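You operate a simulated robot arm through the tools that you are given. There is no shell and no other tool. Be economical: measure what you need, move in short steps, check, and stop when the job is done.

You are at the controls of a simulated robot arm. One attempt, no reset.

TASK
Take the white band rod and leave it on top of the yellow tape roll. Take the green bottle from the top of the mould bench and leave it on the shelf under the mould bench. Put one of the yellow torches from the top shelf on top of the bottom plate on the upper shelf. Press the counter button two times. Close the grey cabinet door. The order is free. Set down upright: green bottle.

The check looks at the end state, three seconds after you hand in, the way a careful person would. Anything else that was tipped, shoved, dropped, spilled or broken makes it a failure.

THE ROBOT
A 7-joint arm with a two-finger parallel gripper on a trunk, on a base that drives. Base frame: it is fixed to the floor where the robot stands at the start and does not move with it; the origin is under the middle of the robot, x ahead of it, y to its left, z up; the surface under the hand at the start is at about z = 900. Readings come in mm, degrees, newtons and seconds.
With the tool pointing down near the work surface it reaches from about 220 to 640 mm from the robot's upright axis, wherever it stands. Its first joint turns from -166.0 to 166.0 degrees. Places, roughly: bottom plate [3250, -750, 1000]; counter button [-4400, -200, 800]; green bottle [4000, -4250, 1000]; grey cabinet door [-2600, -1000, 700]; shelf under the mould bench [4100, -4100, 300]; white band rod [500, 0, 1000]; yellow tape roll (12x12x5 cm) [3400, -800, 1300]; yellow torch (6x6x17 cm) [3100, -700, 1300]. Payload 1.57 kg.
Tool frame: the origin (TCP) lies between the finger pads and is the grasp point; the fingertips stand 30 mm ahead of it; z points along the fingers, y is the line along which they close. The gripper opens to 80 mm. The fingers are 17 mm wide and 12 mm thick; the gripper's body (40 by 82 mm) begins 80 mm behind the TCP.
Orientation is that of the tool frame in the base frame, as [roll, pitch, yaw] about the fixed x, y, z axes, in that order (R = Rz(yaw) Ry(pitch) Rx(roll)). With the fingers straight down and closing along the base's y, the tool's x points along the base's -x, its y along +y and its z along -z.

THE INTERFACE
- The arm moves only by the tool drive_tool. Its argument "increments" is a list that holds one entry, the list of rows, each a list of 7 numbers: the shift along the tool's x, y, z in units of 25 mm (1.0 is 25 mm), then the turn, a rotation vector about the tool's x, y, z in units of 8 degrees (1.0 is 8 degrees), then the finger opening in cm, from 0 to 8. In form: [[[tx, ty, tz, rx, ry, rz, grip], ...]]. A call has 1 to 8 rows; each row shifts and turns the commanded pose from where the row before left it, along the tool's axes as they then stand. A call with a number of a shift or a turn outside -1 to 1 is refused whole. Each row takes 0.2 s and may step no farther than 50 mm and 8.6 degrees from the row before; otherwise, or with a gripper value out of range, the whole call is refused. A pose out of reach is approached as far as the arm can. The call stops where the force on the tool passes 40 N (or 10 N more than at its start, if that is more) or the arm is blocked; 0.2 s more then pass. Each finger travels about 72 mm/s and halts on what it meets, pressing with about 41 N; the grip force reading is that of the motor and also rises with nothing between the fingers. The clock runs only during rows and for 0.2 s after the last one: add rows that do not move to give the fingers time. The reply holds the time, the measured pose of the TCP, the force on the tool along the base axes, the opening and the grip force, in the units named above and with some noise, with the torque about the TCP (base axes, N m) and any sound that the robot's microphone picked up.
- Cameras (640 x 400 px; columns grow to the right, rows downward): "scene" is now at [242, 18.8, 1480.9]; the picture's right is [0.27, -0.96, 0.00], its down [-0.79, -0.22, -0.58] and it looks along [0.56, 0.15, -0.82] (base axes); focal length 295 px, centre (320, 200). "wrist" rides on the gripper at [72, -7, -122] in the tool frame; the picture's right is [0.09, 1.00, 0.00], its down [-0.84, 0.08, -0.54] and it looks along [-0.54, 0.05, 0.84] (tool axes); focal length 238 px, centre (320, 200). There is no depth. A picture from a camera that has moved, and an enlarged one, comes with that camera's place and axes in the base frame and with its lens.
- snapshot(camera): a new picture of that camera. The clock stands still meanwhile.
- slide_trunk(by): slides the trunk up (or, below 0, down) by that many mm; the arm and the scene camera ride with it, the base frame stays. It gives what a move gives, with no picture.
- roll_base(legs): drives the robot by 1 to 6 legs, each [ahead, left, turn to the left] in mm, mm and degrees, along the robot's own axes; the way and the turn of a leg run together, so that a leg with both is an arc; at most 1500 mm and 180 degrees a leg. The arm and the cameras ride along, it lands a little off, and it stops where it bumps. It gives what a move gives.
- head_to(pan, tilt): turns the head with the scene camera to pan (to the left, within 86 degrees either way) and tilt (down, from -29 to 69), counted from straight ahead of the robot. It gives what a move gives.
- inspect(camera, box): a new picture of the part [left, top, right, bottom] of that camera's present view, enlarged. The clock stands still meanwhile.
- close_job(): hands the job in; it is judged then, once.

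Go step by step. Nothing tells you exact positions but the pictures and the camera data: compare them with the known pose of the tool, close in by small moves and look again before you grip or let go. The budget is 165 turns and 128 pictures, counting those below and the enlarged ones. Unless the task says otherwise, let go and move clear before handing in.

The tools are called after "Emit:" as name(argument=value, ...) on one line, values as JSON. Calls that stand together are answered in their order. drive_tool: Moves the arm, as the interface text tells. Its arguments: {"type":"object","properties":{"increments":{"type":"array","items":{"type":"array","items":{"type":"array","items":{"type":"number"}}}}},"required":["increments"]} The other tools are called the same way: slide_trunk (by) slides the trunk up or down; roll_base (legs) drives the base; head_to (pan, tilt) turns the head that bears the scene camera; snapshot (camera) takes a picture; inspect (camera, box) takes an enlarged picture of a part of a camera's view; close_job () hands the job in.

At the start:

```text
clock: 0.0
tool_pos: [342.0, 125.1, 1189.4]
tcp_rot: [180.0, 0.0, -179.9]
force: [0.7, -0.1, -0.8]
wrist_torque: [0.02, 0.0, 0.0]
finger_gap: 80.0
gripper_force: 0.1
trunk travel left (down, up): [-725.0, 265.0]
robot x, y, heading: [1.0, 0.7, -0.1]
head pan, tilt: [15.5, 54.8]
```

scene: 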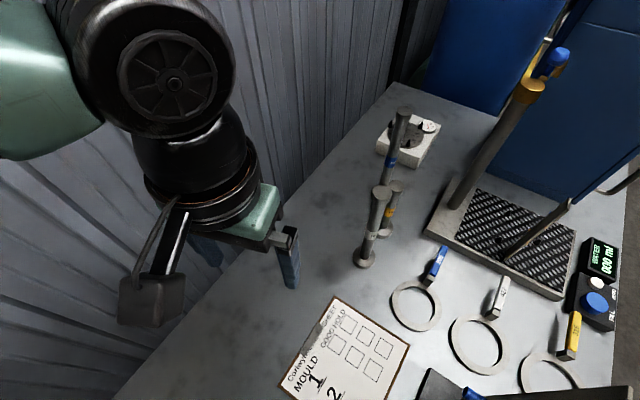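
wrist: 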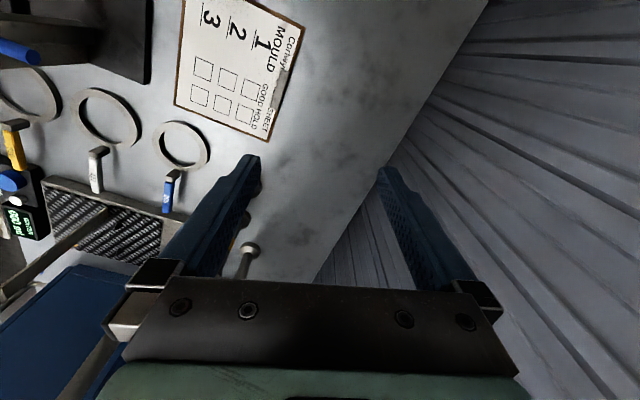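

I see a bench with several upright rods (blue, yellow and perhaps white bands). I'll look closer to find which is the white one.

Emit:
inspect(camera="scene", box=[330, 80, 490, 280])

Emit:
head_to(pan=-10, tilt=50)

Emit:
snapshot(camera="scene")

```text
2.00 times, centred on (410, 180) of scene
camera zoom: at [242.0, 18.8, 1480.9], right [0.27, -0.96, 0.0], down [-0.79, -0.22, -0.58], along [0.56, 0.15, -0.82], focal length 590 px, centre (140, 240)
```

zoom: 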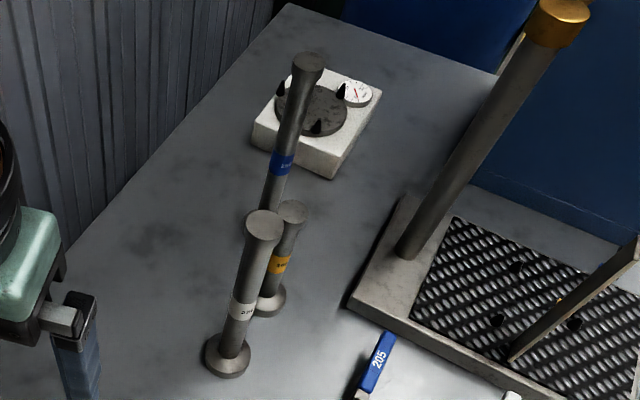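

```text
clock: 0.9
tool_pos: [342.3, 124.7, 1189.7]
tcp_rot: [-180.0, 0.0, -180.0]
force: [0.2, 0.1, 0.1]
wrist_torque: [0.0, 0.02, 0.02]
finger_gap: 80.3
gripper_force: 0.1
trunk travel left (down, up): [-725.0, 265.0]
robot x, y, heading: [1.4, 0.5, -0.1]
head pan, tilt: [-10.0, 50.0]
```

```text
124 pictures are left
camera scene: at [248.1, -13.9, 1487.1], right [-0.17, -0.98, 0.0], down [-0.75, 0.13, -0.64], along [0.63, -0.11, -0.77], focal length 295 px, centre (320, 200)
```

scene: 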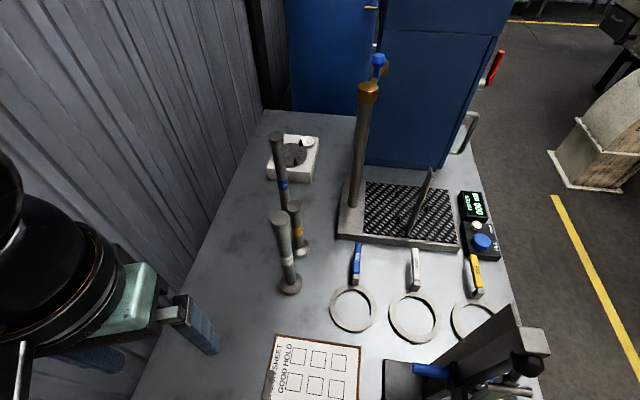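

The white band rod stands at about (514, -3), about 230 mm tall, with the yellow and blue rods behind it. Before choosing a grip, I'll look at the shelf where it must go.

Emit:
head_to(pan=-15, tilt=8)

Emit:
snapshot(camera="scene")

Emit:
head_to(pan=-60, tilt=15)

Emit:
snapshot(camera="scene")

```text
clock: 2.0
tool_pos: [341.6, 124.4, 1190.2]
tcp_rot: [-180.0, -0.1, 180.0]
force: [0.5, 0.0, 0.5]
wrist_torque: [-0.01, 0.01, -0.01]
finger_gap: 80.0
gripper_force: 0.0
trunk travel left (down, up): [-725.0, 265.0]
robot x, y, heading: [2.9, 1.7, 0.0]
head pan, tilt: [-15.0, 8.0]
```

```text
123 pictures are left
camera scene: at [261.8, -24.6, 1552.1], right [-0.26, -0.97, 0.0], down [-0.14, 0.04, -0.99], along [0.96, -0.26, -0.14], focal length 295 px, centre (320, 200)
```

scene: 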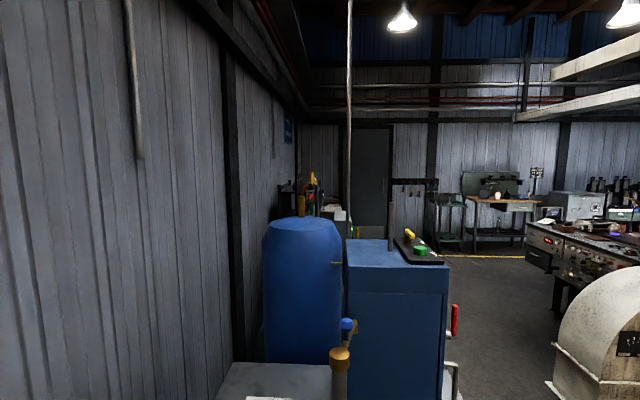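

```text
clock: 3.1
tool_pos: [340.9, 125.6, 1190.7]
tcp_rot: [180.0, 0.0, -180.0]
force: [0.4, -0.6, 0.1]
wrist_torque: [0.04, 0.01, -0.03]
finger_gap: 80.0
gripper_force: 0.1
trunk travel left (down, up): [-725.0, 265.0]
robot x, y, heading: [-1.6, -0.3, -0.2]
head pan, tilt: [-60.0, 15.0]
```

```text
122 pictures are left
camera scene: at [219.1, -81.4, 1540.9], right [-0.87, -0.5, 0.0], down [-0.13, 0.22, -0.97], along [0.48, -0.84, -0.26], focal length 295 px, centre (320, 200)
```

scene: 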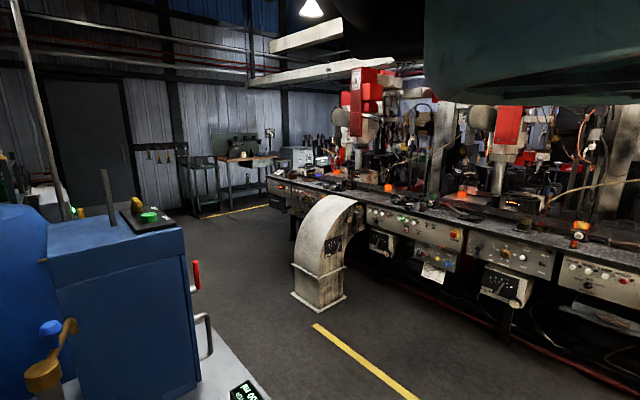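

The shelf seems to be behind the blue drum near column 313. I'll enlarge that part.

Emit:
head_to(pan=-15, tilt=8)

Emit:
inspect(camera="scene", box=[265, 150, 385, 225])

```text
clock: 4.2
tool_pos: [341.2, 125.4, 1189.8]
tcp_rot: [-179.9, 0.1, -180.0]
force: [0.1, -0.2, -0.6]
wrist_torque: [0.01, 0.01, 0.0]
finger_gap: 80.2
gripper_force: 0.0
trunk travel left (down, up): [-725.0, 265.0]
robot x, y, heading: [0.9, -1.0, 0.0]
head pan, tilt: [-15.0, 8.0]
```

```text
5.33 times, centred on (325, 188) of scene
camera zoom: at [261.7, -24.7, 1552.2], right [-0.26, -0.97, 0.0], down [-0.13, 0.04, -0.99], along [0.96, -0.26, -0.14], focal length 1574 px, centre (293, 267)
```

zoom: 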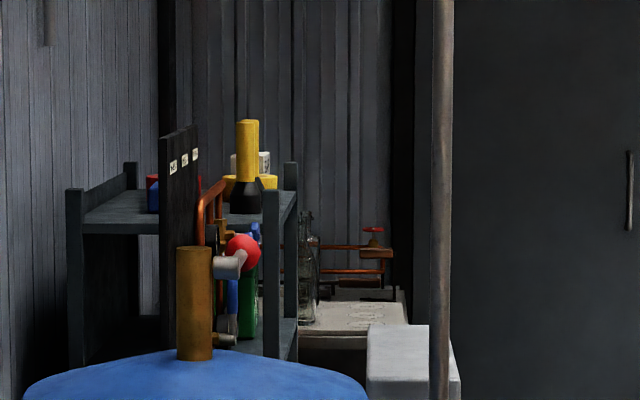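

The top shelf is an open rack, so I'll take the rod from the side at mid-height. That lets me lay it across the roll with the tool pointing down. First I'll move in front of the rod and pitch the tool to horizontal.

Emit:
drive_tool(increments=[[[-0.8, -1, 0, 0, 0, 0, 8], [-0.8, -1, 0, 0, 0, 0, 8], [-0.8, -1, 0, 0, 0, 0, 8], [-0.8, -1, 0, 0, 0, 0, 8], [0, -1, 0, 0, 0, 0, 8], [0, -0.1, 0, 0, -1, 0, 8], [0, 0, 0, 0, -1, 0, 8], [0, 0, 0, 0, -1, 0, 8]]])

Emit:
drive_tool(increments=[[[0, 0, 0, 0, -1, 0, 8], [0, 0, 0, 0, -1, 0, 8], [0, 0, 0, 0, -1, 0, 8], [0, 0, 0, 0, -1, 0, 8], [0, 0, 0, 0, -1, 0, 8], [0, 0, 0, 0, -1, 0, 8], [0, 0, 0, 0, -1, 0, 8], [0, 0, 0, 0, -1, 0, 8]]])

Emit:
drive_tool(increments=[[[0, 0, 0, 0, -0.25, 0, 8], [0.8, 0, 0, 0, 0, 0, 8], [1, 0, 0, 0, 0, 0, 8], [1, 0, 0, 0, 0, 0, 8], [1, 0, 0, 0, 0, 0, 8], [1, 0, 0, 0, 0, 0, 8], [0, 0, 0, 0, 0, 0, 8]]])

Emit:
snapshot(camera="wrist")

Emit:
head_to(pan=0, tilt=55)

Emit:
snapshot(camera="scene")

```text
clock: 6.0
tool_pos: [421.9, -2.6, 1189.1]
tcp_rot: [-179.8, 24.1, 180.0]
force: [-0.6, 0.0, -0.4]
wrist_torque: [-0.04, 0.01, -0.01]
finger_gap: 79.8
gripper_force: 0.1
trunk travel left (down, up): [-725.0, 265.0]
robot x, y, heading: [-1.3, -0.5, -0.1]
head pan, tilt: [-15.0, 8.0]
```

```text
clock: 7.8
tool_pos: [478.6, -2.9, 1187.3]
tcp_rot: [-180.0, 60.0, -179.8]
force: [0.6, 0.8, 0.2]
wrist_torque: [0.0, -0.04, -0.06]
finger_gap: 79.9
gripper_force: 0.0
out of reach, approached as far as the arm can: row 2, 3, 4, 5, 6, 7, 8
trunk travel left (down, up): [-725.0, 265.0]
robot x, y, heading: [0.1, -1.1, -0.2]
head pan, tilt: [-15.0, 8.0]
```

```text
clock: 9.4
tool_pos: [482.4, 5.7, 1191.7]
tcp_rot: [-179.9, 61.6, -179.8]
force: [0.1, 0.4, 0.1]
wrist_torque: [0.01, -0.04, 0.0]
finger_gap: 80.4
gripper_force: 0.1
out of reach, approached as far as the arm can: row 2, 3, 4, 5, 6
trunk travel left (down, up): [-725.0, 265.0]
robot x, y, heading: [-1.7, 0.3, -0.0]
head pan, tilt: [-15.0, 8.0]
```

```text
120 pictures are left
camera wrist: at [340.7, 0.1, 1185.5], right [-0.05, 1.0, -0.08], down [-0.08, 0.08, 0.99], along [1.0, 0.05, 0.07], focal length 238 px, centre (320, 200)
```

wrist: 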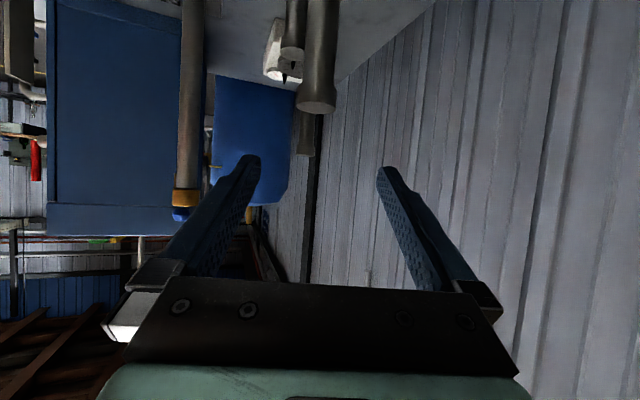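

```text
clock: 10.6
tool_pos: [481.6, 7.6, 1190.8]
tcp_rot: [-179.9, 61.6, -179.8]
force: [-0.1, 0.5, 0.6]
wrist_torque: [-0.01, -0.02, -0.04]
finger_gap: 80.1
gripper_force: 0.1
trunk travel left (down, up): [-725.0, 265.0]
robot x, y, heading: [0.1, 1.5, 0.0]
head pan, tilt: [0.0, 55.0]
```

```text
119 pictures are left
camera scene: at [244.5, -0.6, 1480.7], right [0.0, -1.0, 0.0], down [-0.82, 0.0, -0.57], along [0.57, 0.0, -0.82], focal length 295 px, centre (320, 200)
```

scene: 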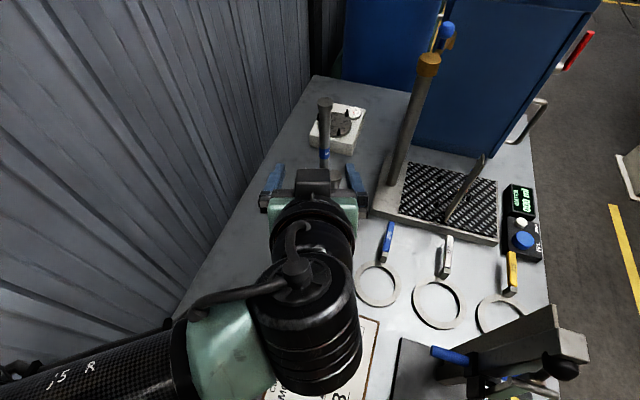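

The tool can't go fully horizontal this close in, so I'll back the base up a little and try again with more radius.

Emit:
roll_base(legs=[[-150, 0, 0]])

Emit:
drive_tool(increments=[[[-0.5, 0, 0.9, 0, -1, 0, 8], [0, 0, 0.9, 0, -1, 0, 8], [0, 0, 0.9, 0, -1, 0, 8], [0, 0, 0, 0, -0.5, 0, 8], [0, 0, 0, 0, 0, 0, 8]]])

```text
clock: 12.0
tool_pos: [330.4, 8.3, 1191.2]
tcp_rot: [-179.9, 61.5, -179.7]
force: [-0.5, 0.2, -0.1]
wrist_torque: [0.0, -0.01, -0.01]
finger_gap: 80.2
gripper_force: 0.1
trunk travel left (down, up): [-725.0, 265.0]
robot x, y, heading: [-148.9, 3.1, 0.2]
head pan, tilt: [0.0, 55.0]
```

```text
clock: 13.2
tool_pos: [364.1, 66.3, 1237.8]
tcp_rot: [-178.3, 79.2, -179.9]
force: [0.4, 0.3, -0.4]
wrist_torque: [0.0, 0.0, -0.03]
finger_gap: 80.3
gripper_force: 0.0
out of reach, approached as far as the arm can: row 1, 2, 3
trunk travel left (down, up): [-725.0, 265.0]
robot x, y, heading: [-149.8, -0.6, 0.3]
head pan, tilt: [0.0, 55.0]
```

Emit:
drive_tool(increments=[[[0, -0.4, 0.6, 0, -0.7, 0, 8], [0, -0.4, 0.6, 0, -0.65, 0, 8], [0.8, -0.4, 0.5, 0, 0, 0, 8], [1, -0.4, 0.2, 0, 0, 0, 8], [1, -0.4, 0.2, 0, 0, 0, 8], [1, -0.4, 0, 0, 0, 0, 8], [1, -0.4, 0, 0, 0, 0, 8], [1, 0, 0, 0, 0, 0, 8]]])

```text
clock: 15.0
tool_pos: [399.5, 97.9, 1123.4]
tcp_rot: [-103.3, 89.5, -105.4]
force: [-0.6, 0.0, -0.9]
wrist_torque: [0.0, 0.03, -0.02]
finger_gap: 80.0
gripper_force: 0.1
out of reach, approached as far as the arm can: row 1, 2, 3, 4, 5, 6, 7, 8
trunk travel left (down, up): [-725.0, 265.0]
robot x, y, heading: [-150.4, 2.0, -0.1]
head pan, tilt: [0.0, 55.0]
```

Emit:
drive_tool(increments=[[[0, -1, 0.4, 0, 0, 0, 8], [0, -1, 0.4, 0, 0, 0, 8], [0, -1, 0.4, 0, 0, 0, 8], [0, -1, 0, 0, 0, 0, 8], [0, 0, 0, 0, 0, 0, 8]]])

Emit:
snapshot(camera="scene")

```text
clock: 16.2
tool_pos: [423.9, 90.2, 1142.4]
tcp_rot: [-104.8, 89.3, -107.3]
force: [0.2, 0.0, 0.5]
wrist_torque: [0.02, -0.04, 0.01]
finger_gap: 80.0
gripper_force: 0.0
out of reach, approached as far as the arm can: row 1, 2, 3, 4
trunk travel left (down, up): [-725.0, 265.0]
robot x, y, heading: [-149.6, -1.9, 0.1]
head pan, tilt: [0.0, 55.0]
```

```text
118 pictures are left
camera scene: at [94.0, -0.4, 1480.6], right [0.0, -1.0, 0.0], down [-0.82, 0.0, -0.57], along [0.57, 0.0, -0.82], focal length 295 px, centre (320, 200)
```

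scene: 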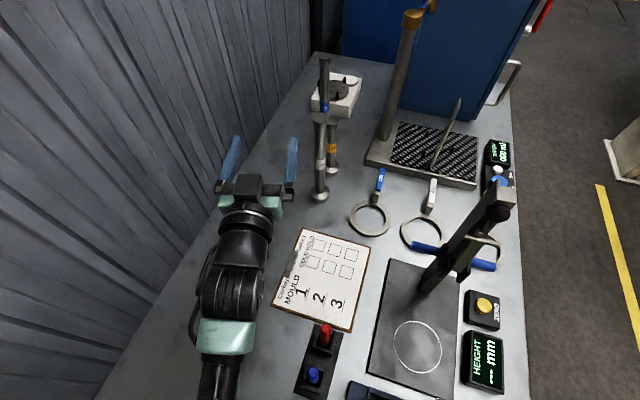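

The arm holds the tool horizontal at y of about 90 but not straight ahead. I'll shift the base sideways to line up with the rod and lower the trunk, then look.

Emit:
roll_base(legs=[[0, -93, 0]])

Emit:
slide_trunk(by=-90)

Emit:
snapshot(camera="wrist")

Emit:
snapshot(camera="scene")

```text
clock: 17.3
tool_pos: [423.4, -2.1, 1140.7]
tcp_rot: [-105.4, 89.1, -107.7]
force: [0.2, -0.1, -0.1]
wrist_torque: [0.02, -0.01, 0.02]
finger_gap: 80.0
gripper_force: 0.0
trunk travel left (down, up): [-725.0, 265.0]
robot x, y, heading: [-149.5, -88.6, 0.2]
head pan, tilt: [0.0, 55.0]
```

```text
clock: 18.5
tool_pos: [419.6, -0.3, 1059.4]
tcp_rot: [-55.7, 89.2, -58.4]
force: [0.1, 0.1, -1.7]
wrist_torque: [0.01, -0.15, 0.01]
finger_gap: 80.1
gripper_force: 0.0
trunk travel left (down, up): [-635.0, 355.0]
robot x, y, heading: [-151.3, -91.5, 0.1]
head pan, tilt: [0.0, 55.0]
```

```text
117 pictures are left
camera wrist: at [298.0, -2.1, 985.0], right [0.05, 0.99, -0.1], down [-0.54, 0.11, 0.83], along [0.84, 0.02, 0.55], focal length 238 px, centre (320, 200)
```

wrist: 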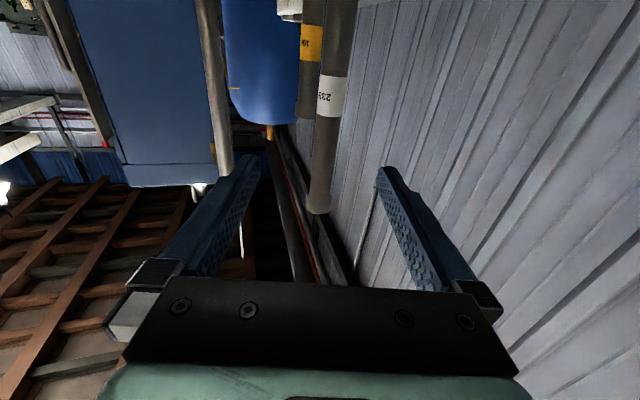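

```text
116 pictures are left
camera scene: at [88.7, -89.5, 1392.3], right [0.0, -1.0, 0.0], down [-0.82, 0.0, -0.58], along [0.58, 0.0, -0.82], focal length 295 px, centre (320, 200)
```

scene: 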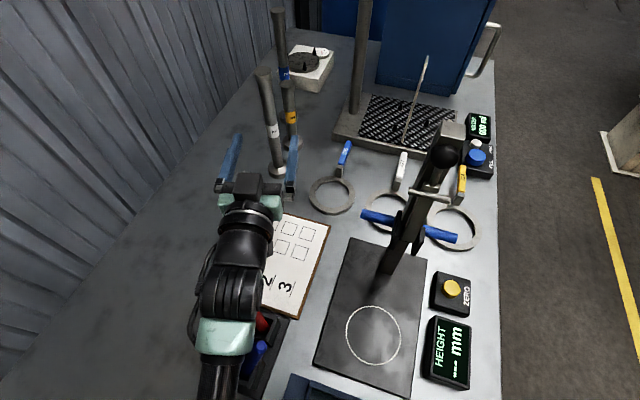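

The hand dropped 9 mm less than the trunk, so the forearm may be resting on the red/blue button box. I'll raise the trunk a little and check.

Emit:
slide_trunk(by=45)

Emit:
inspect(camera="scene", box=[160, 200, 340, 400])

```text
clock: 19.4
tool_pos: [424.7, -1.8, 1096.2]
tcp_rot: [-106.4, 89.2, -109.0]
force: [-0.1, 0.4, 0.4]
wrist_torque: [-0.01, 0.01, -0.02]
finger_gap: 80.2
gripper_force: 0.0
trunk travel left (down, up): [-680.0, 310.0]
robot x, y, heading: [-148.5, -87.1, 0.0]
head pan, tilt: [0.0, 55.0]
```

```text
2.00 times, centred on (250, 300) of scene
camera zoom: at [94.0, -92.0, 1435.4], right [0.0, -1.0, 0.0], down [-0.82, 0.0, -0.57], along [0.57, 0.0, -0.82], focal length 590 px, centre (460, 0)
```

zoom: 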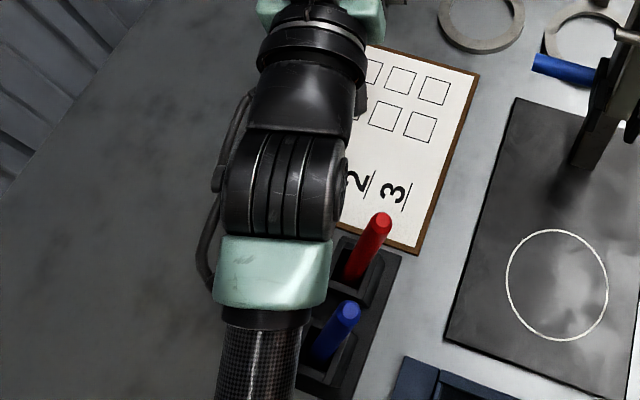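

Nothing on the bench moved; the forearm was just too low. I'll lift the wrist by tilting the tool to about 60 degrees pitch, then lower again to grip the rod near its middle.

Emit:
drive_tool(increments=[[[0, 0, 0, 0, 0.94, 0, 8], [0, 0, 0, 0, 0.94, 0, 8], [0, 0, 0, 0, 0.94, 0, 8], [0, 0, 0, 0, 0.94, 0, 8], [0, 0, 0, 0, 0, 0, 8]]])

Emit:
slide_trunk(by=-75)

Emit:
snapshot(camera="wrist")

Emit:
snapshot(camera="scene")

```text
clock: 20.6
tool_pos: [423.5, -0.6, 1096.8]
tcp_rot: [-178.6, 59.6, 178.8]
force: [0.7, 0.0, 0.5]
wrist_torque: [0.02, -0.02, -0.02]
finger_gap: 79.9
gripper_force: 0.0
trunk travel left (down, up): [-680.0, 310.0]
robot x, y, heading: [-151.6, -90.6, 0.3]
head pan, tilt: [0.0, 55.0]
```

```text
clock: 21.7
tool_pos: [423.4, -1.6, 1022.2]
tcp_rot: [-178.6, 59.7, 178.8]
force: [-0.9, 0.4, 0.8]
wrist_torque: [-0.01, -0.02, -0.01]
finger_gap: 80.1
gripper_force: 0.0
trunk travel left (down, up): [-605.0, 385.0]
robot x, y, heading: [-149.4, -89.8, 0.4]
head pan, tilt: [0.0, 55.0]
```

```text
114 pictures are left
camera wrist: at [281.9, -1.1, 1020.1], right [0.0, 1.0, -0.09], down [-0.04, 0.09, 0.99], along [1.0, 0.01, 0.04], focal length 238 px, centre (320, 200)
```

wrist: 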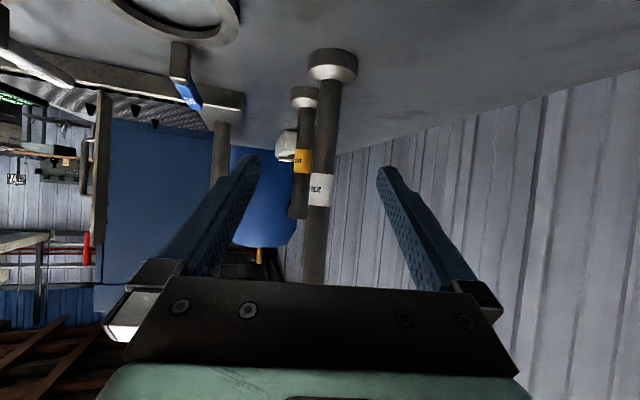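

```text
113 pictures are left
camera scene: at [94.0, -92.1, 1360.6], right [0.0, -1.0, 0.0], down [-0.82, 0.0, -0.57], along [0.57, 0.0, -0.82], focal length 295 px, centre (320, 200)
```

scene: 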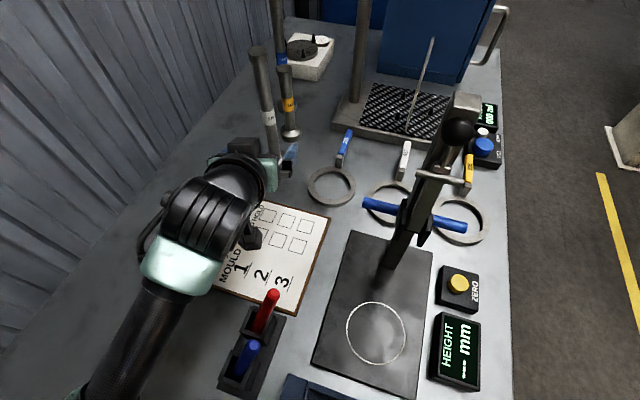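

The rod's band is centred between the fingers at grip height. I'll advance level by 90 mm to it, then close.

Emit:
drive_tool(increments=[[[-0.45, 0, 0.78, 0, 0, 0, 8], [-0.45, 0, 0.78, 0, 0, 0, 8], [-0.45, 0, 0.78, 0, 0, 0, 8], [-0.45, 0, 0.78, 0, 0, 0, 8], [0, 0, 0, 0, 0, 0, 8]]])

Emit:
snapshot(camera="wrist")

Emit:
snapshot(camera="scene")

```text
clock: 22.9
tool_pos: [513.3, -4.7, 1020.4]
tcp_rot: [-178.5, 59.7, 178.8]
force: [0.2, 0.0, 0.3]
wrist_torque: [0.0, -0.01, 0.05]
finger_gap: 80.0
gripper_force: 0.1
trunk travel left (down, up): [-605.0, 385.0]
robot x, y, heading: [-153.4, -93.5, 0.4]
head pan, tilt: [0.0, 55.0]
```

```text
112 pictures are left
camera wrist: at [372.4, -5.3, 1019.5], right [0.0, 1.0, -0.09], down [-0.04, 0.09, 0.99], along [1.0, 0.01, 0.04], focal length 238 px, centre (320, 200)
```

wrist: 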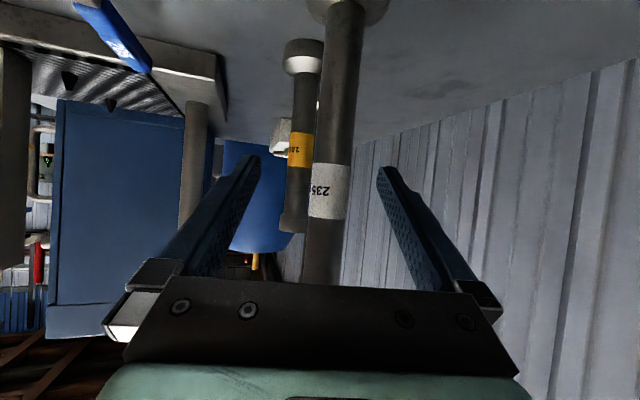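

```text
111 pictures are left
camera scene: at [93.8, -92.0, 1360.7], right [0.0, -1.0, 0.0], down [-0.82, 0.0, -0.57], along [0.57, 0.0, -0.82], focal length 295 px, centre (320, 200)
```

scene: 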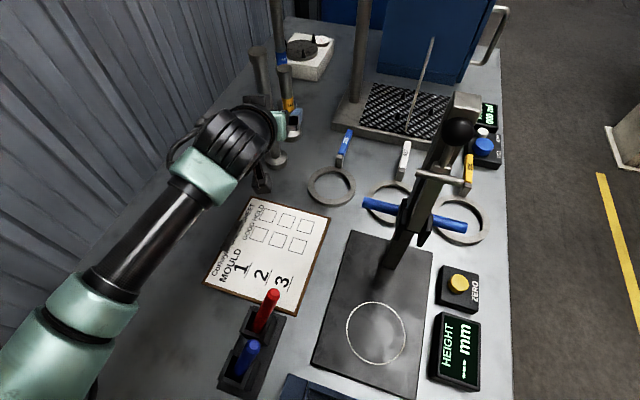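

Emit:
drive_tool(increments=[[[0, 0.18, 0, 0, 0, 0, 8], [0, 0, 0, 0, 0, 0, 3], [0, 0, 0, 0, 0, 0, 1], [0, 0, 0, 0, 0, 0, 1], [0, 0, 0, 0, 0, 0, 1], [0, 0, 0, 0, 0, 0, 1]]])

Emit:
snapshot(camera="wrist")

```text
clock: 24.3
tool_pos: [514.5, -0.5, 1020.5]
tcp_rot: [-178.7, 59.7, 178.8]
force: [0.4, -0.3, 0.0]
wrist_torque: [0.18, -0.01, -0.01]
finger_gap: 21.5
gripper_force: 34.6
trunk travel left (down, up): [-605.0, 385.0]
robot x, y, heading: [-147.9, -93.3, -0.2]
head pan, tilt: [0.0, 55.0]
```

```text
110 pictures are left
camera wrist: at [372.5, -0.4, 1019.1], right [0.0, 1.0, -0.09], down [-0.04, 0.09, 0.99], along [1.0, 0.01, 0.04], focal length 238 px, centre (320, 200)
```

wrist: 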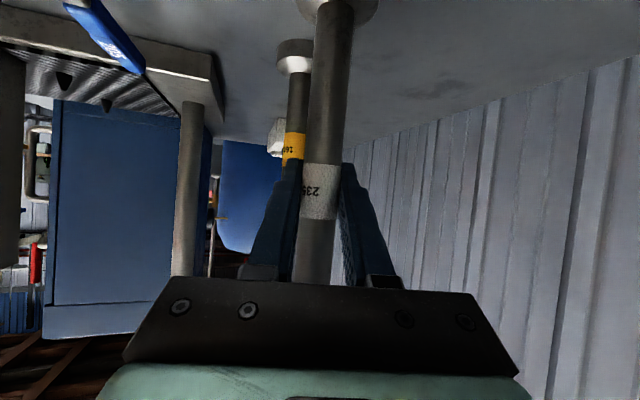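

The rod is gripped with a 21.5 mm gap. I'll lift it straight up with the trunk and check that it follows.

Emit:
slide_trunk(by=300)

Emit:
snapshot(camera="wrist")

Emit:
head_to(pan=-80, tilt=35)

Emit:
snapshot(camera="scene")

```text
clock: 27.3
tool_pos: [514.0, -0.1, 1319.6]
tcp_rot: [-178.6, 59.8, 178.9]
force: [0.5, -0.1, -3.5]
wrist_torque: [-0.06, 0.0, 0.02]
finger_gap: 21.2
gripper_force: 34.1
trunk travel left (down, up): [-905.0, 85.0]
robot x, y, heading: [-154.0, -90.3, -0.2]
head pan, tilt: [0.0, 55.0]
```

```text
109 pictures are left
camera wrist: at [372.9, -0.5, 1318.8], right [0.0, 1.0, -0.09], down [-0.04, 0.09, 0.99], along [1.0, 0.01, 0.04], focal length 238 px, centre (320, 200)
```

wrist: 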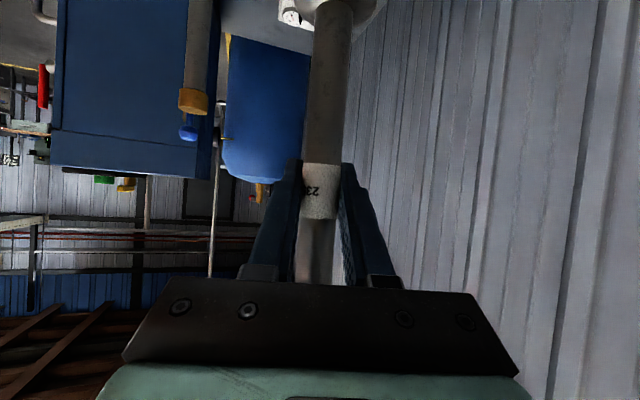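

```text
clock: 28.9
tool_pos: [514.3, -0.7, 1319.7]
tcp_rot: [-178.4, 59.8, 178.8]
force: [-0.5, -0.4, -3.3]
wrist_torque: [-0.02, 0.04, 0.01]
finger_gap: 21.4
gripper_force: 34.3
trunk travel left (down, up): [-905.0, 85.0]
robot x, y, heading: [-150.7, -92.8, -0.2]
head pan, tilt: [-80.0, 35.0]
```

```text
108 pictures are left
camera scene: at [38.0, -178.8, 1688.8], right [-0.98, -0.18, 0.0], down [-0.1, 0.56, -0.82], along [0.14, -0.81, -0.57], focal length 295 px, centre (320, 200)
```

scene: 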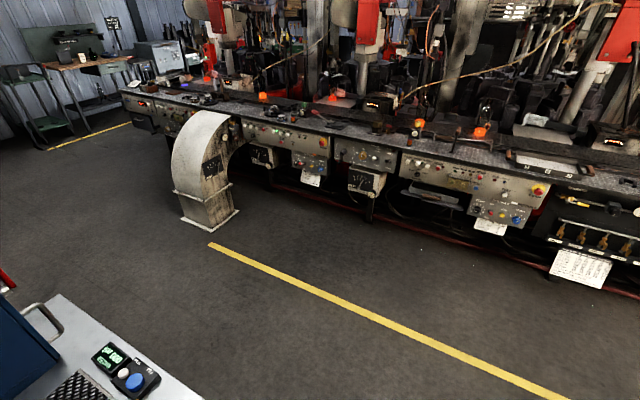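

The rod is held firmly. Now I'll back off the bench, step out to the aisle and drive toward the shelf rack, then look.

Emit:
roll_base(legs=[[-400, 0, 0], [0, -1080, 0], [1400, 0, 0]])

Emit:
head_to(pan=10, tilt=15)

Emit:
snapshot(camera="scene")

```text
clock: 30.7
tool_pos: [319.2, -24.2, 1317.1]
tcp_rot: [-178.7, 59.1, 178.6]
force: [1.1, -0.5, -3.0]
wrist_torque: [0.0, 0.0, 0.03]
finger_gap: 21.0
gripper_force: 34.5
trunk travel left (down, up): [-905.0, 85.0]
robot x, y, heading: [-347.7, -110.9, -0.2]
head pan, tilt: [-80.0, 35.0]
stopped in leg 1: the robot was blocked; the commanded pose is now the measured one
```

```text
clock: 32.4
tool_pos: [315.9, -20.9, 1320.1]
tcp_rot: [-178.6, 59.6, 178.7]
force: [0.9, -0.5, -3.5]
wrist_torque: [0.01, 0.01, -0.01]
finger_gap: 21.5
gripper_force: 34.7
trunk travel left (down, up): [-905.0, 85.0]
robot x, y, heading: [-347.9, -109.1, -0.3]
head pan, tilt: [10.0, 15.0]
```

```text
107 pictures are left
camera scene: at [-83.4, -95.6, 1720.7], right [0.17, -0.99, 0.0], down [-0.26, -0.04, -0.97], along [0.95, 0.16, -0.26], focal length 295 px, centre (320, 200)
```

scene: 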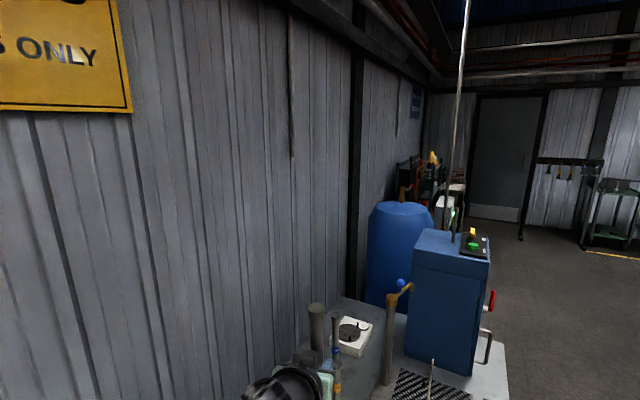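

The robot bumped something behind it. I'll pull ahead a bit and look to the sides.

Emit:
roll_base(legs=[[60, 0, 0]])

Emit:
head_to(pan=86, tilt=40)

Emit:
snapshot(camera="scene")

Emit:
head_to(pan=-86, tilt=55)

Emit:
snapshot(camera="scene")

```text
clock: 33.3
tool_pos: [375.3, -22.0, 1320.9]
tcp_rot: [-178.7, 59.7, 178.6]
force: [0.6, -0.3, -4.0]
wrist_torque: [-0.04, 0.0, 0.01]
finger_gap: 21.2
gripper_force: 34.1
trunk travel left (down, up): [-905.0, 85.0]
robot x, y, heading: [-288.7, -107.6, 0.1]
head pan, tilt: [10.0, 15.0]
```

```text
clock: 34.8
tool_pos: [376.2, -22.9, 1320.5]
tcp_rot: [-178.6, 59.7, 178.6]
force: [-0.6, -1.5, -3.1]
wrist_torque: [-0.01, 0.01, 0.0]
finger_gap: 21.3
gripper_force: 34.7
trunk travel left (down, up): [-905.0, 85.0]
robot x, y, heading: [-288.3, -109.9, -0.1]
head pan, tilt: [85.9, 40.0]
```

```text
106 pictures are left
camera scene: at [-110.3, -26.8, 1681.3], right [1.0, -0.07, 0.0], down [-0.05, -0.64, -0.77], along [0.06, 0.76, -0.64], focal length 295 px, centre (320, 200)
```

scene: 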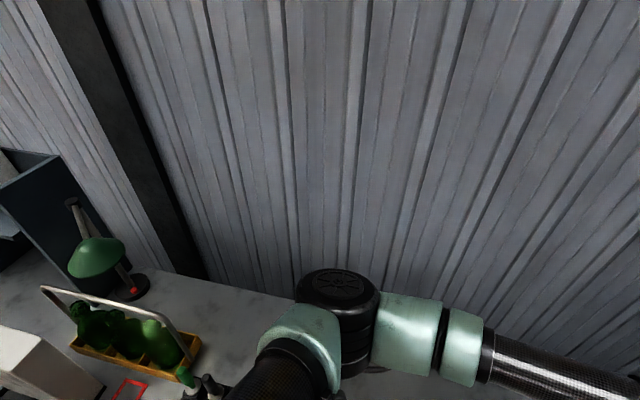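

```text
clock: 37.4
tool_pos: [376.3, -22.1, 1319.6]
tcp_rot: [-178.6, 59.6, 178.6]
force: [0.2, 0.4, -2.9]
wrist_torque: [0.03, 0.0, -0.01]
finger_gap: 21.5
gripper_force: 34.2
trunk travel left (down, up): [-905.0, 85.0]
robot x, y, heading: [-288.9, -112.7, -0.0]
head pan, tilt: [-85.9, 55.0]
```

```text
105 pictures are left
camera scene: at [-111.3, -183.5, 1660.5], right [-1.0, -0.07, 0.0], down [-0.06, 0.82, -0.57], along [0.04, -0.57, -0.82], focal length 295 px, centre (320, 200)
```

scene: 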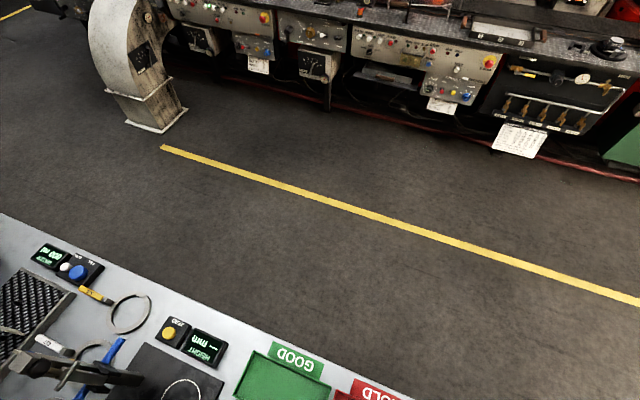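

The geometry around the robot is unclear, so I'll look down in front and to both sides.

Emit:
head_to(pan=0, tilt=69)

Emit:
snapshot(camera="scene")

Emit:
head_to(pan=-86, tilt=69)

Emit:
snapshot(camera="scene")

Emit:
head_to(pan=86, tilt=69)

Emit:
snapshot(camera="scene")

```text
clock: 39.0
tool_pos: [375.4, -21.6, 1319.6]
tcp_rot: [-178.4, 59.6, 178.6]
force: [-0.7, 0.7, -2.8]
wrist_torque: [0.02, 0.03, 0.02]
finger_gap: 21.0
gripper_force: 35.1
trunk travel left (down, up): [-905.0, 85.0]
robot x, y, heading: [-288.9, -108.6, -0.3]
head pan, tilt: [0.0, 68.8]
```

```text
104 pictures are left
camera scene: at [-60.3, -111.8, 1645.1], right [0.0, -1.0, 0.0], down [-0.93, 0.0, -0.36], along [0.36, 0.0, -0.93], focal length 295 px, centre (320, 200)
```

scene: 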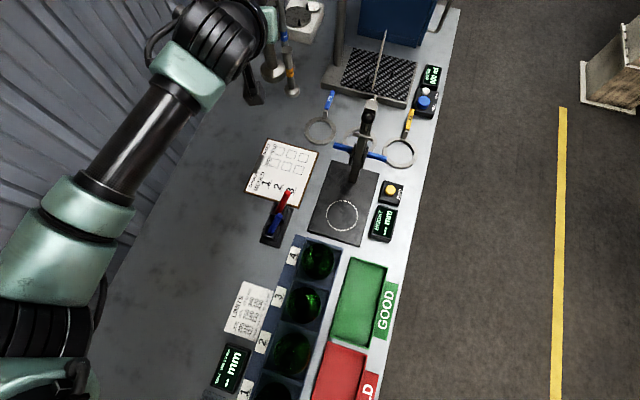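

```text
clock: 40.6
tool_pos: [375.6, -21.3, 1320.6]
tcp_rot: [-178.5, 59.7, 178.6]
force: [-0.5, 0.0, -3.8]
wrist_torque: [0.0, -0.03, -0.03]
finger_gap: 21.3
gripper_force: 35.0
trunk travel left (down, up): [-905.0, 85.0]
robot x, y, heading: [-288.5, -111.8, -0.1]
head pan, tilt: [-85.9, 68.8]
```

```text
103 pictures are left
camera scene: at [-112.4, -167.3, 1645.1], right [-1.0, -0.07, 0.0], down [-0.06, 0.93, -0.36], along [0.02, -0.36, -0.93], focal length 295 px, centre (320, 200)
```

scene: 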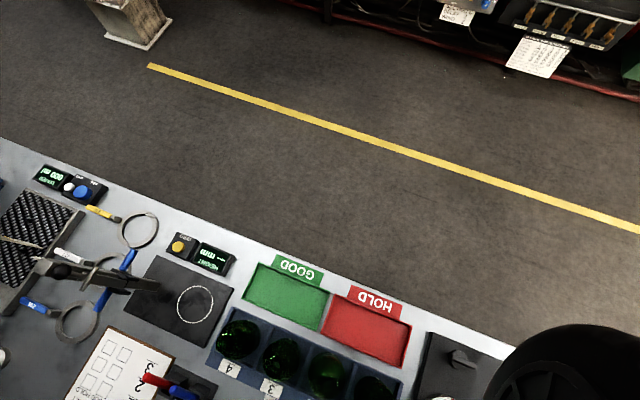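

```text
clock: 43.2
tool_pos: [375.7, -21.9, 1319.9]
tcp_rot: [-178.6, 59.6, 178.6]
force: [0.8, -0.5, -3.4]
wrist_torque: [-0.01, -0.02, -0.02]
finger_gap: 21.2
gripper_force: 34.9
trunk travel left (down, up): [-905.0, 85.0]
robot x, y, heading: [-289.6, -105.4, -0.1]
head pan, tilt: [85.9, 68.8]
```

```text
102 pictures are left
camera scene: at [-112.1, -55.8, 1645.1], right [1.0, -0.07, 0.0], down [-0.07, -0.93, -0.36], along [0.03, 0.36, -0.93], focal length 295 px, centre (320, 200)
```

scene: 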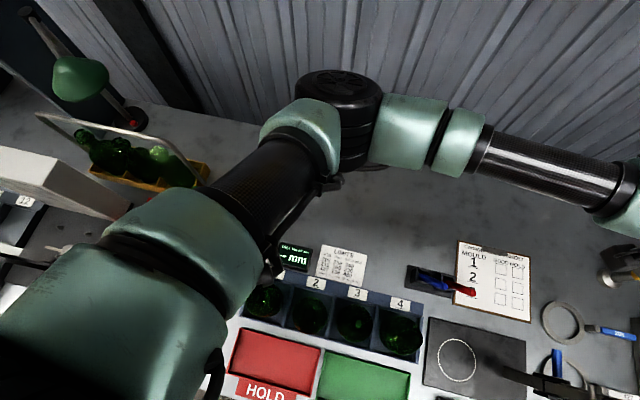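

The bench runs at about -18 degrees and its aisle edge lies on the robot's right. I'll strafe right in small steps and watch for bumps.

Emit:
roll_base(legs=[[0, -300, 0]])

Emit:
head_to(pan=0, tilt=65)

Emit:
snapshot(camera="scene")

```text
clock: 45.2
tool_pos: [375.9, -312.5, 1320.6]
tcp_rot: [-178.5, 59.5, 179.2]
force: [-0.8, 0.9, -3.7]
wrist_torque: [0.02, 0.0, 0.05]
finger_gap: 21.2
gripper_force: 34.5
trunk travel left (down, up): [-905.0, 85.0]
robot x, y, heading: [-288.5, -406.3, -0.2]
head pan, tilt: [85.9, 68.8]
```

```text
clock: 46.8
tool_pos: [375.2, -312.6, 1321.0]
tcp_rot: [-178.6, 59.6, 179.0]
force: [-0.7, 0.1, -3.4]
wrist_torque: [0.0, -0.01, -0.01]
finger_gap: 21.4
gripper_force: 34.3
trunk travel left (down, up): [-905.0, 85.0]
robot x, y, heading: [-287.1, -405.2, 0.2]
head pan, tilt: [0.0, 65.0]
```

```text
101 pictures are left
camera scene: at [-55.6, -406.3, 1648.9], right [0.0, -1.0, 0.0], down [-0.91, 0.0, -0.42], along [0.42, 0.0, -0.91], focal length 295 px, centre (320, 200)
```

scene: 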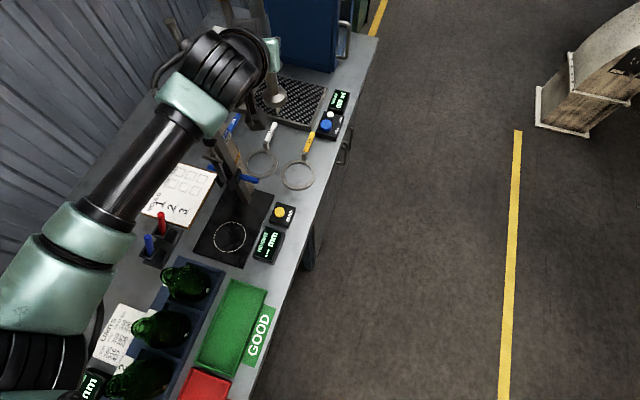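

Strafing works. I'll continue out into the aisle, drive forward, then look.

Emit:
roll_base(legs=[[0, -750, 0], [1400, 0, 0]])

Emit:
head_to(pan=10, tilt=22)

Emit:
snapshot(camera="scene")

```text
clock: 57.6
tool_pos: [1787.8, -1063.1, 1319.6]
tcp_rot: [-178.5, 59.6, 179.1]
force: [0.7, 0.0, -4.0]
wrist_torque: [0.01, 0.01, 0.02]
finger_gap: 21.3
gripper_force: 33.9
trunk travel left (down, up): [-905.0, 85.0]
robot x, y, heading: [1124.1, -1155.5, 0.2]
head pan, tilt: [0.0, 65.0]
```

```text
clock: 58.7
tool_pos: [1788.9, -1062.7, 1319.6]
tcp_rot: [-178.5, 59.6, 179.0]
force: [0.3, 0.3, -2.7]
wrist_torque: [-0.01, -0.01, 0.01]
finger_gap: 21.3
gripper_force: 34.5
trunk travel left (down, up): [-905.0, 85.0]
robot x, y, heading: [1126.5, -1157.3, 0.2]
head pan, tilt: [10.0, 22.0]
```

```text
100 pictures are left
camera scene: at [1388.7, -1139.8, 1709.3], right [0.18, -0.98, 0.0], down [-0.37, -0.07, -0.93], along [0.91, 0.17, -0.38], focal length 295 px, centre (320, 200)
```

scene: 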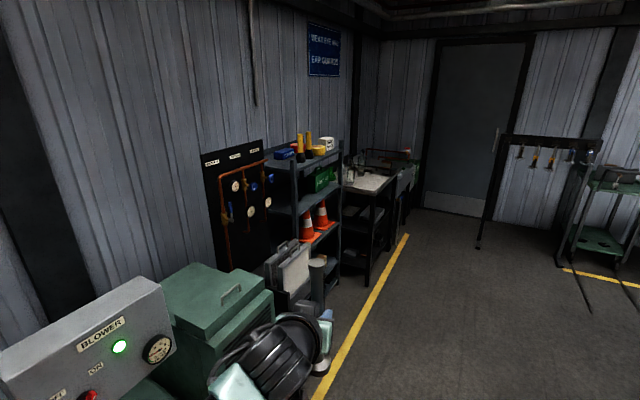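

The rack faces the aisle, its front running along the wall line. I'll zoom in on it.

Emit:
inspect(camera="scene", box=[260, 115, 360, 215])

```text
4.00 times, centred on (310, 165) of scene
camera zoom: at [1388.7, -1139.8, 1709.3], right [0.18, -0.98, 0.0], down [-0.37, -0.07, -0.93], along [0.91, 0.17, -0.38], focal length 1180 px, centre (360, 340)
```

zoom: 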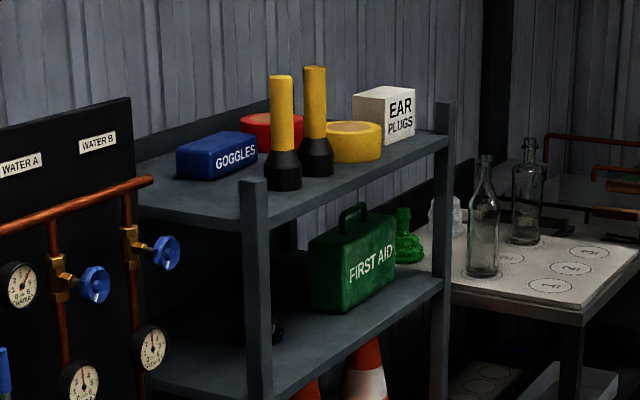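

The torches stand upright on the top shelf, the yellow tape roll lies flat beside them, and the plate must be on the level below. I'll drive to a point about 0.95 m in front of the rack and turn to face it.

Emit:
roll_base(legs=[[900, 0, 0], [870, -548, 0], [0, 0, 72]])

Emit:
head_to(pan=0, tilt=25)

Emit:
snapshot(camera="scene")

```text
clock: 71.4
tool_pos: [2998.7, -1043.7, 1319.6]
tcp_rot: [-178.5, 59.6, -109.1]
force: [-0.4, 0.3, -3.7]
wrist_torque: [-0.03, -0.04, -0.01]
finger_gap: 21.2
gripper_force: 34.8
trunk travel left (down, up): [-905.0, 85.0]
robot x, y, heading: [2879.5, -1706.1, 72.0]
head pan, tilt: [10.0, 22.0]
```

```text
clock: 72.1
tool_pos: [2998.0, -1045.2, 1319.7]
tcp_rot: [-178.5, 59.6, -109.0]
force: [0.3, 0.5, -2.8]
wrist_torque: [0.0, -0.01, 0.01]
finger_gap: 21.4
gripper_force: 34.7
trunk travel left (down, up): [-905.0, 85.0]
robot x, y, heading: [2880.7, -1704.8, 72.3]
head pan, tilt: [0.0, 25.0]
```

```text
98 pictures are left
camera scene: at [2962.9, -1455.8, 1704.5], right [0.95, -0.31, 0.0], down [-0.13, -0.4, -0.91], along [0.28, 0.86, -0.42], focal length 295 px, centre (320, 200)
```

scene: 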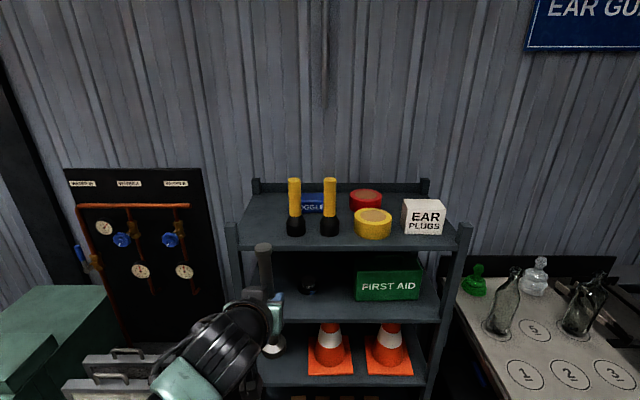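

Emit:
inspect(camera="scene", box=[230, 165, 480, 335])

Emit:
inspect(camera="scene", box=[270, 250, 380, 325])

```text
2.35 times, centred on (355, 250) of scene
camera zoom: at [2962.9, -1455.8, 1704.5], right [0.95, -0.31, 0.0], down [-0.13, -0.4, -0.91], along [0.28, 0.86, -0.42], focal length 694 px, centre (238, 82)
```

zoom: 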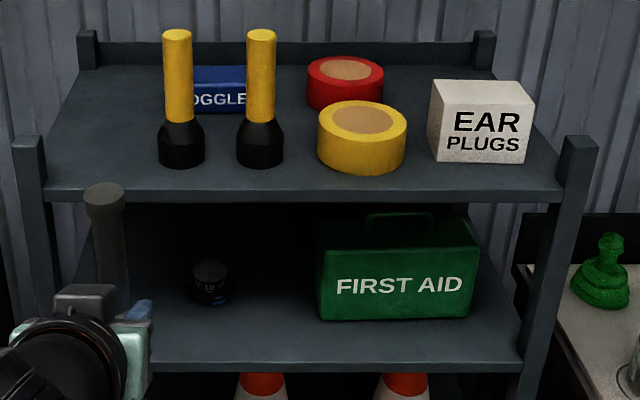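

```text
5.33 times, centred on (325, 288) of scene
camera zoom: at [2962.9, -1455.8, 1704.5], right [0.95, -0.31, 0.0], down [-0.13, -0.4, -0.91], along [0.28, 0.86, -0.42], focal length 1574 px, centre (293, -267)
```

zoom: 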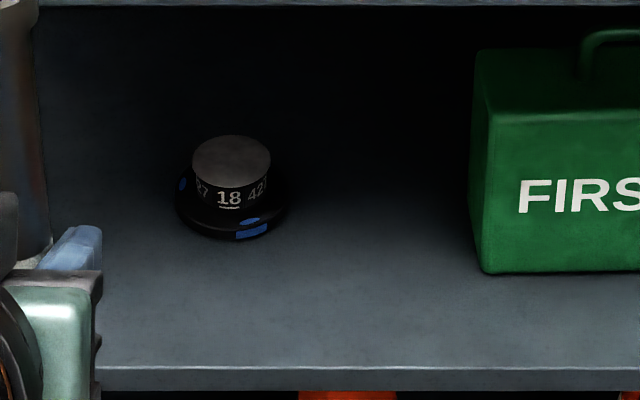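

The bottom plate is the round black disc on the upper shelf, and the yellow roll is at about (3378, -722). I'll zoom in on the roll to see whether its core is filled.

Emit:
inspect(camera="scene", box=[345, 180, 445, 245])

Emit:
snapshot(camera="wrist")

```text
6.15 times, centred on (395, 212) of scene
camera zoom: at [2962.9, -1455.8, 1704.5], right [0.95, -0.31, 0.0], down [-0.13, -0.4, -0.91], along [0.28, 0.86, -0.42], focal length 1816 px, centre (-142, 123)
```

zoom: 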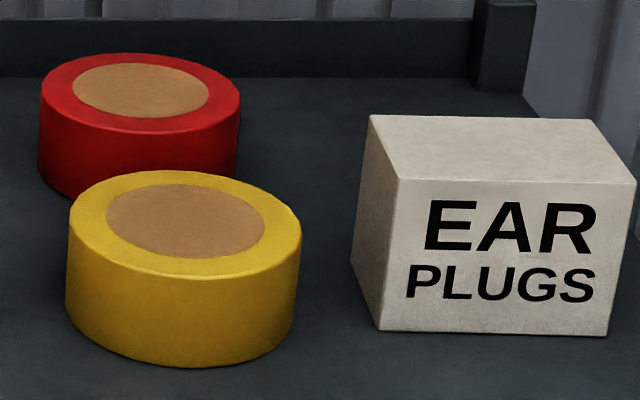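

```text
94 pictures are left
camera wrist: at [2955.0, -1179.0, 1318.5], right [-0.95, 0.3, -0.09], down [-0.1, -0.01, 0.99], along [0.3, 0.95, 0.04], focal length 238 px, centre (320, 200)
```

wrist: 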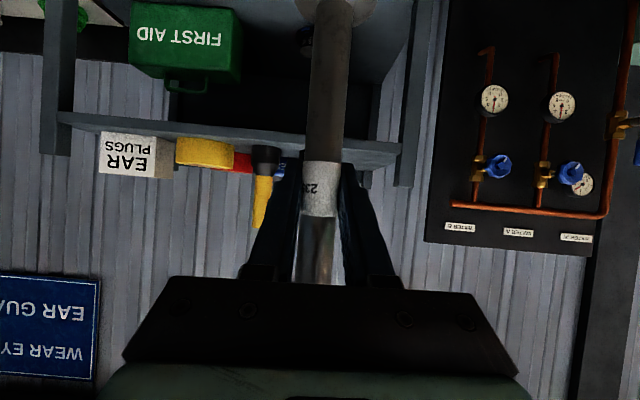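

The roll's top is solid, so I can stand the rod upright on it. I'll raise the hand, strafe right 264 mm to line up with the roll, and check.

Emit:
slide_trunk(by=85)

Emit:
drive_tool(increments=[[[-0.6, 0, -0.35, 0, 0, 0, 1], [-0.6, 0, -0.35, 0, 0, 0, 1], [0, 0, 0, 0, 0, 0, 1]]])

Emit:
roll_base(legs=[[0, -264, 0], [150, 0, 0]])

Emit:
snapshot(camera="wrist")

Emit:
head_to(pan=5, tilt=40)

Emit:
snapshot(camera="scene")

```text
clock: 73.3
tool_pos: [2998.3, -1045.1, 1404.7]
tcp_rot: [-178.5, 59.6, -109.0]
force: [-0.1, 0.0, -2.9]
wrist_torque: [0.0, 0.01, 0.0]
finger_gap: 21.2
gripper_force: 34.7
trunk travel left (down, up): [-990.0, 0.0]
robot x, y, heading: [2879.7, -1704.8, 72.2]
head pan, tilt: [0.0, 25.0]
```

```text
clock: 74.1
tool_pos: [2999.5, -1045.3, 1439.9]
tcp_rot: [-178.5, 59.7, -109.0]
force: [-0.2, 0.2, -2.6]
wrist_torque: [-0.02, 0.03, 0.0]
finger_gap: 21.0
gripper_force: 34.2
trunk travel left (down, up): [-990.0, 0.0]
robot x, y, heading: [2879.0, -1705.7, 71.9]
head pan, tilt: [0.0, 25.0]
```

```text
clock: 77.0
tool_pos: [3296.6, -986.3, 1442.5]
tcp_rot: [-178.5, 59.7, -109.2]
force: [0.0, 0.3, -3.3]
wrist_torque: [-0.01, 0.02, 0.0]
finger_gap: 21.3
gripper_force: 34.5
trunk travel left (down, up): [-990.0, 0.0]
robot x, y, heading: [3180.0, -1640.4, 71.8]
head pan, tilt: [0.0, 25.0]
```

```text
93 pictures are left
camera wrist: at [3253.9, -1120.2, 1440.2], right [-0.95, 0.31, -0.09], down [-0.1, -0.01, 0.99], along [0.3, 0.95, 0.04], focal length 238 px, centre (320, 200)
```

wrist: 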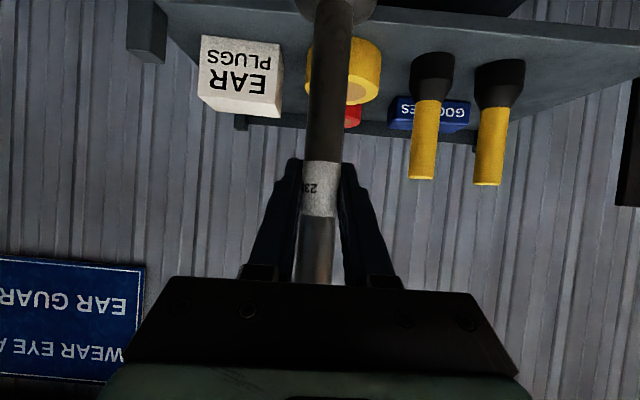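

```text
clock: 77.8
tool_pos: [3299.6, -982.7, 1439.5]
tcp_rot: [-178.4, 59.5, -109.3]
force: [-0.3, 0.0, -2.8]
wrist_torque: [0.02, -0.02, 0.0]
finger_gap: 21.1
gripper_force: 34.6
trunk travel left (down, up): [-990.0, 0.0]
robot x, y, heading: [3175.8, -1645.4, 71.9]
head pan, tilt: [5.0, 40.0]
```

```text
92 pictures are left
camera scene: at [3253.0, -1398.9, 1766.0], right [0.97, -0.23, 0.0], down [-0.15, -0.63, -0.77], along [0.17, 0.75, -0.64], focal length 295 px, centre (320, 200)
```

scene: 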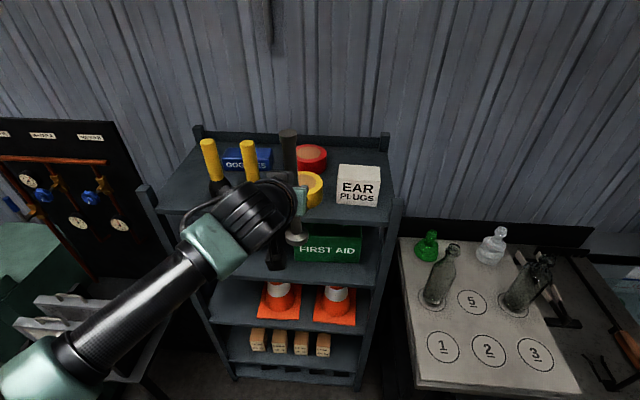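

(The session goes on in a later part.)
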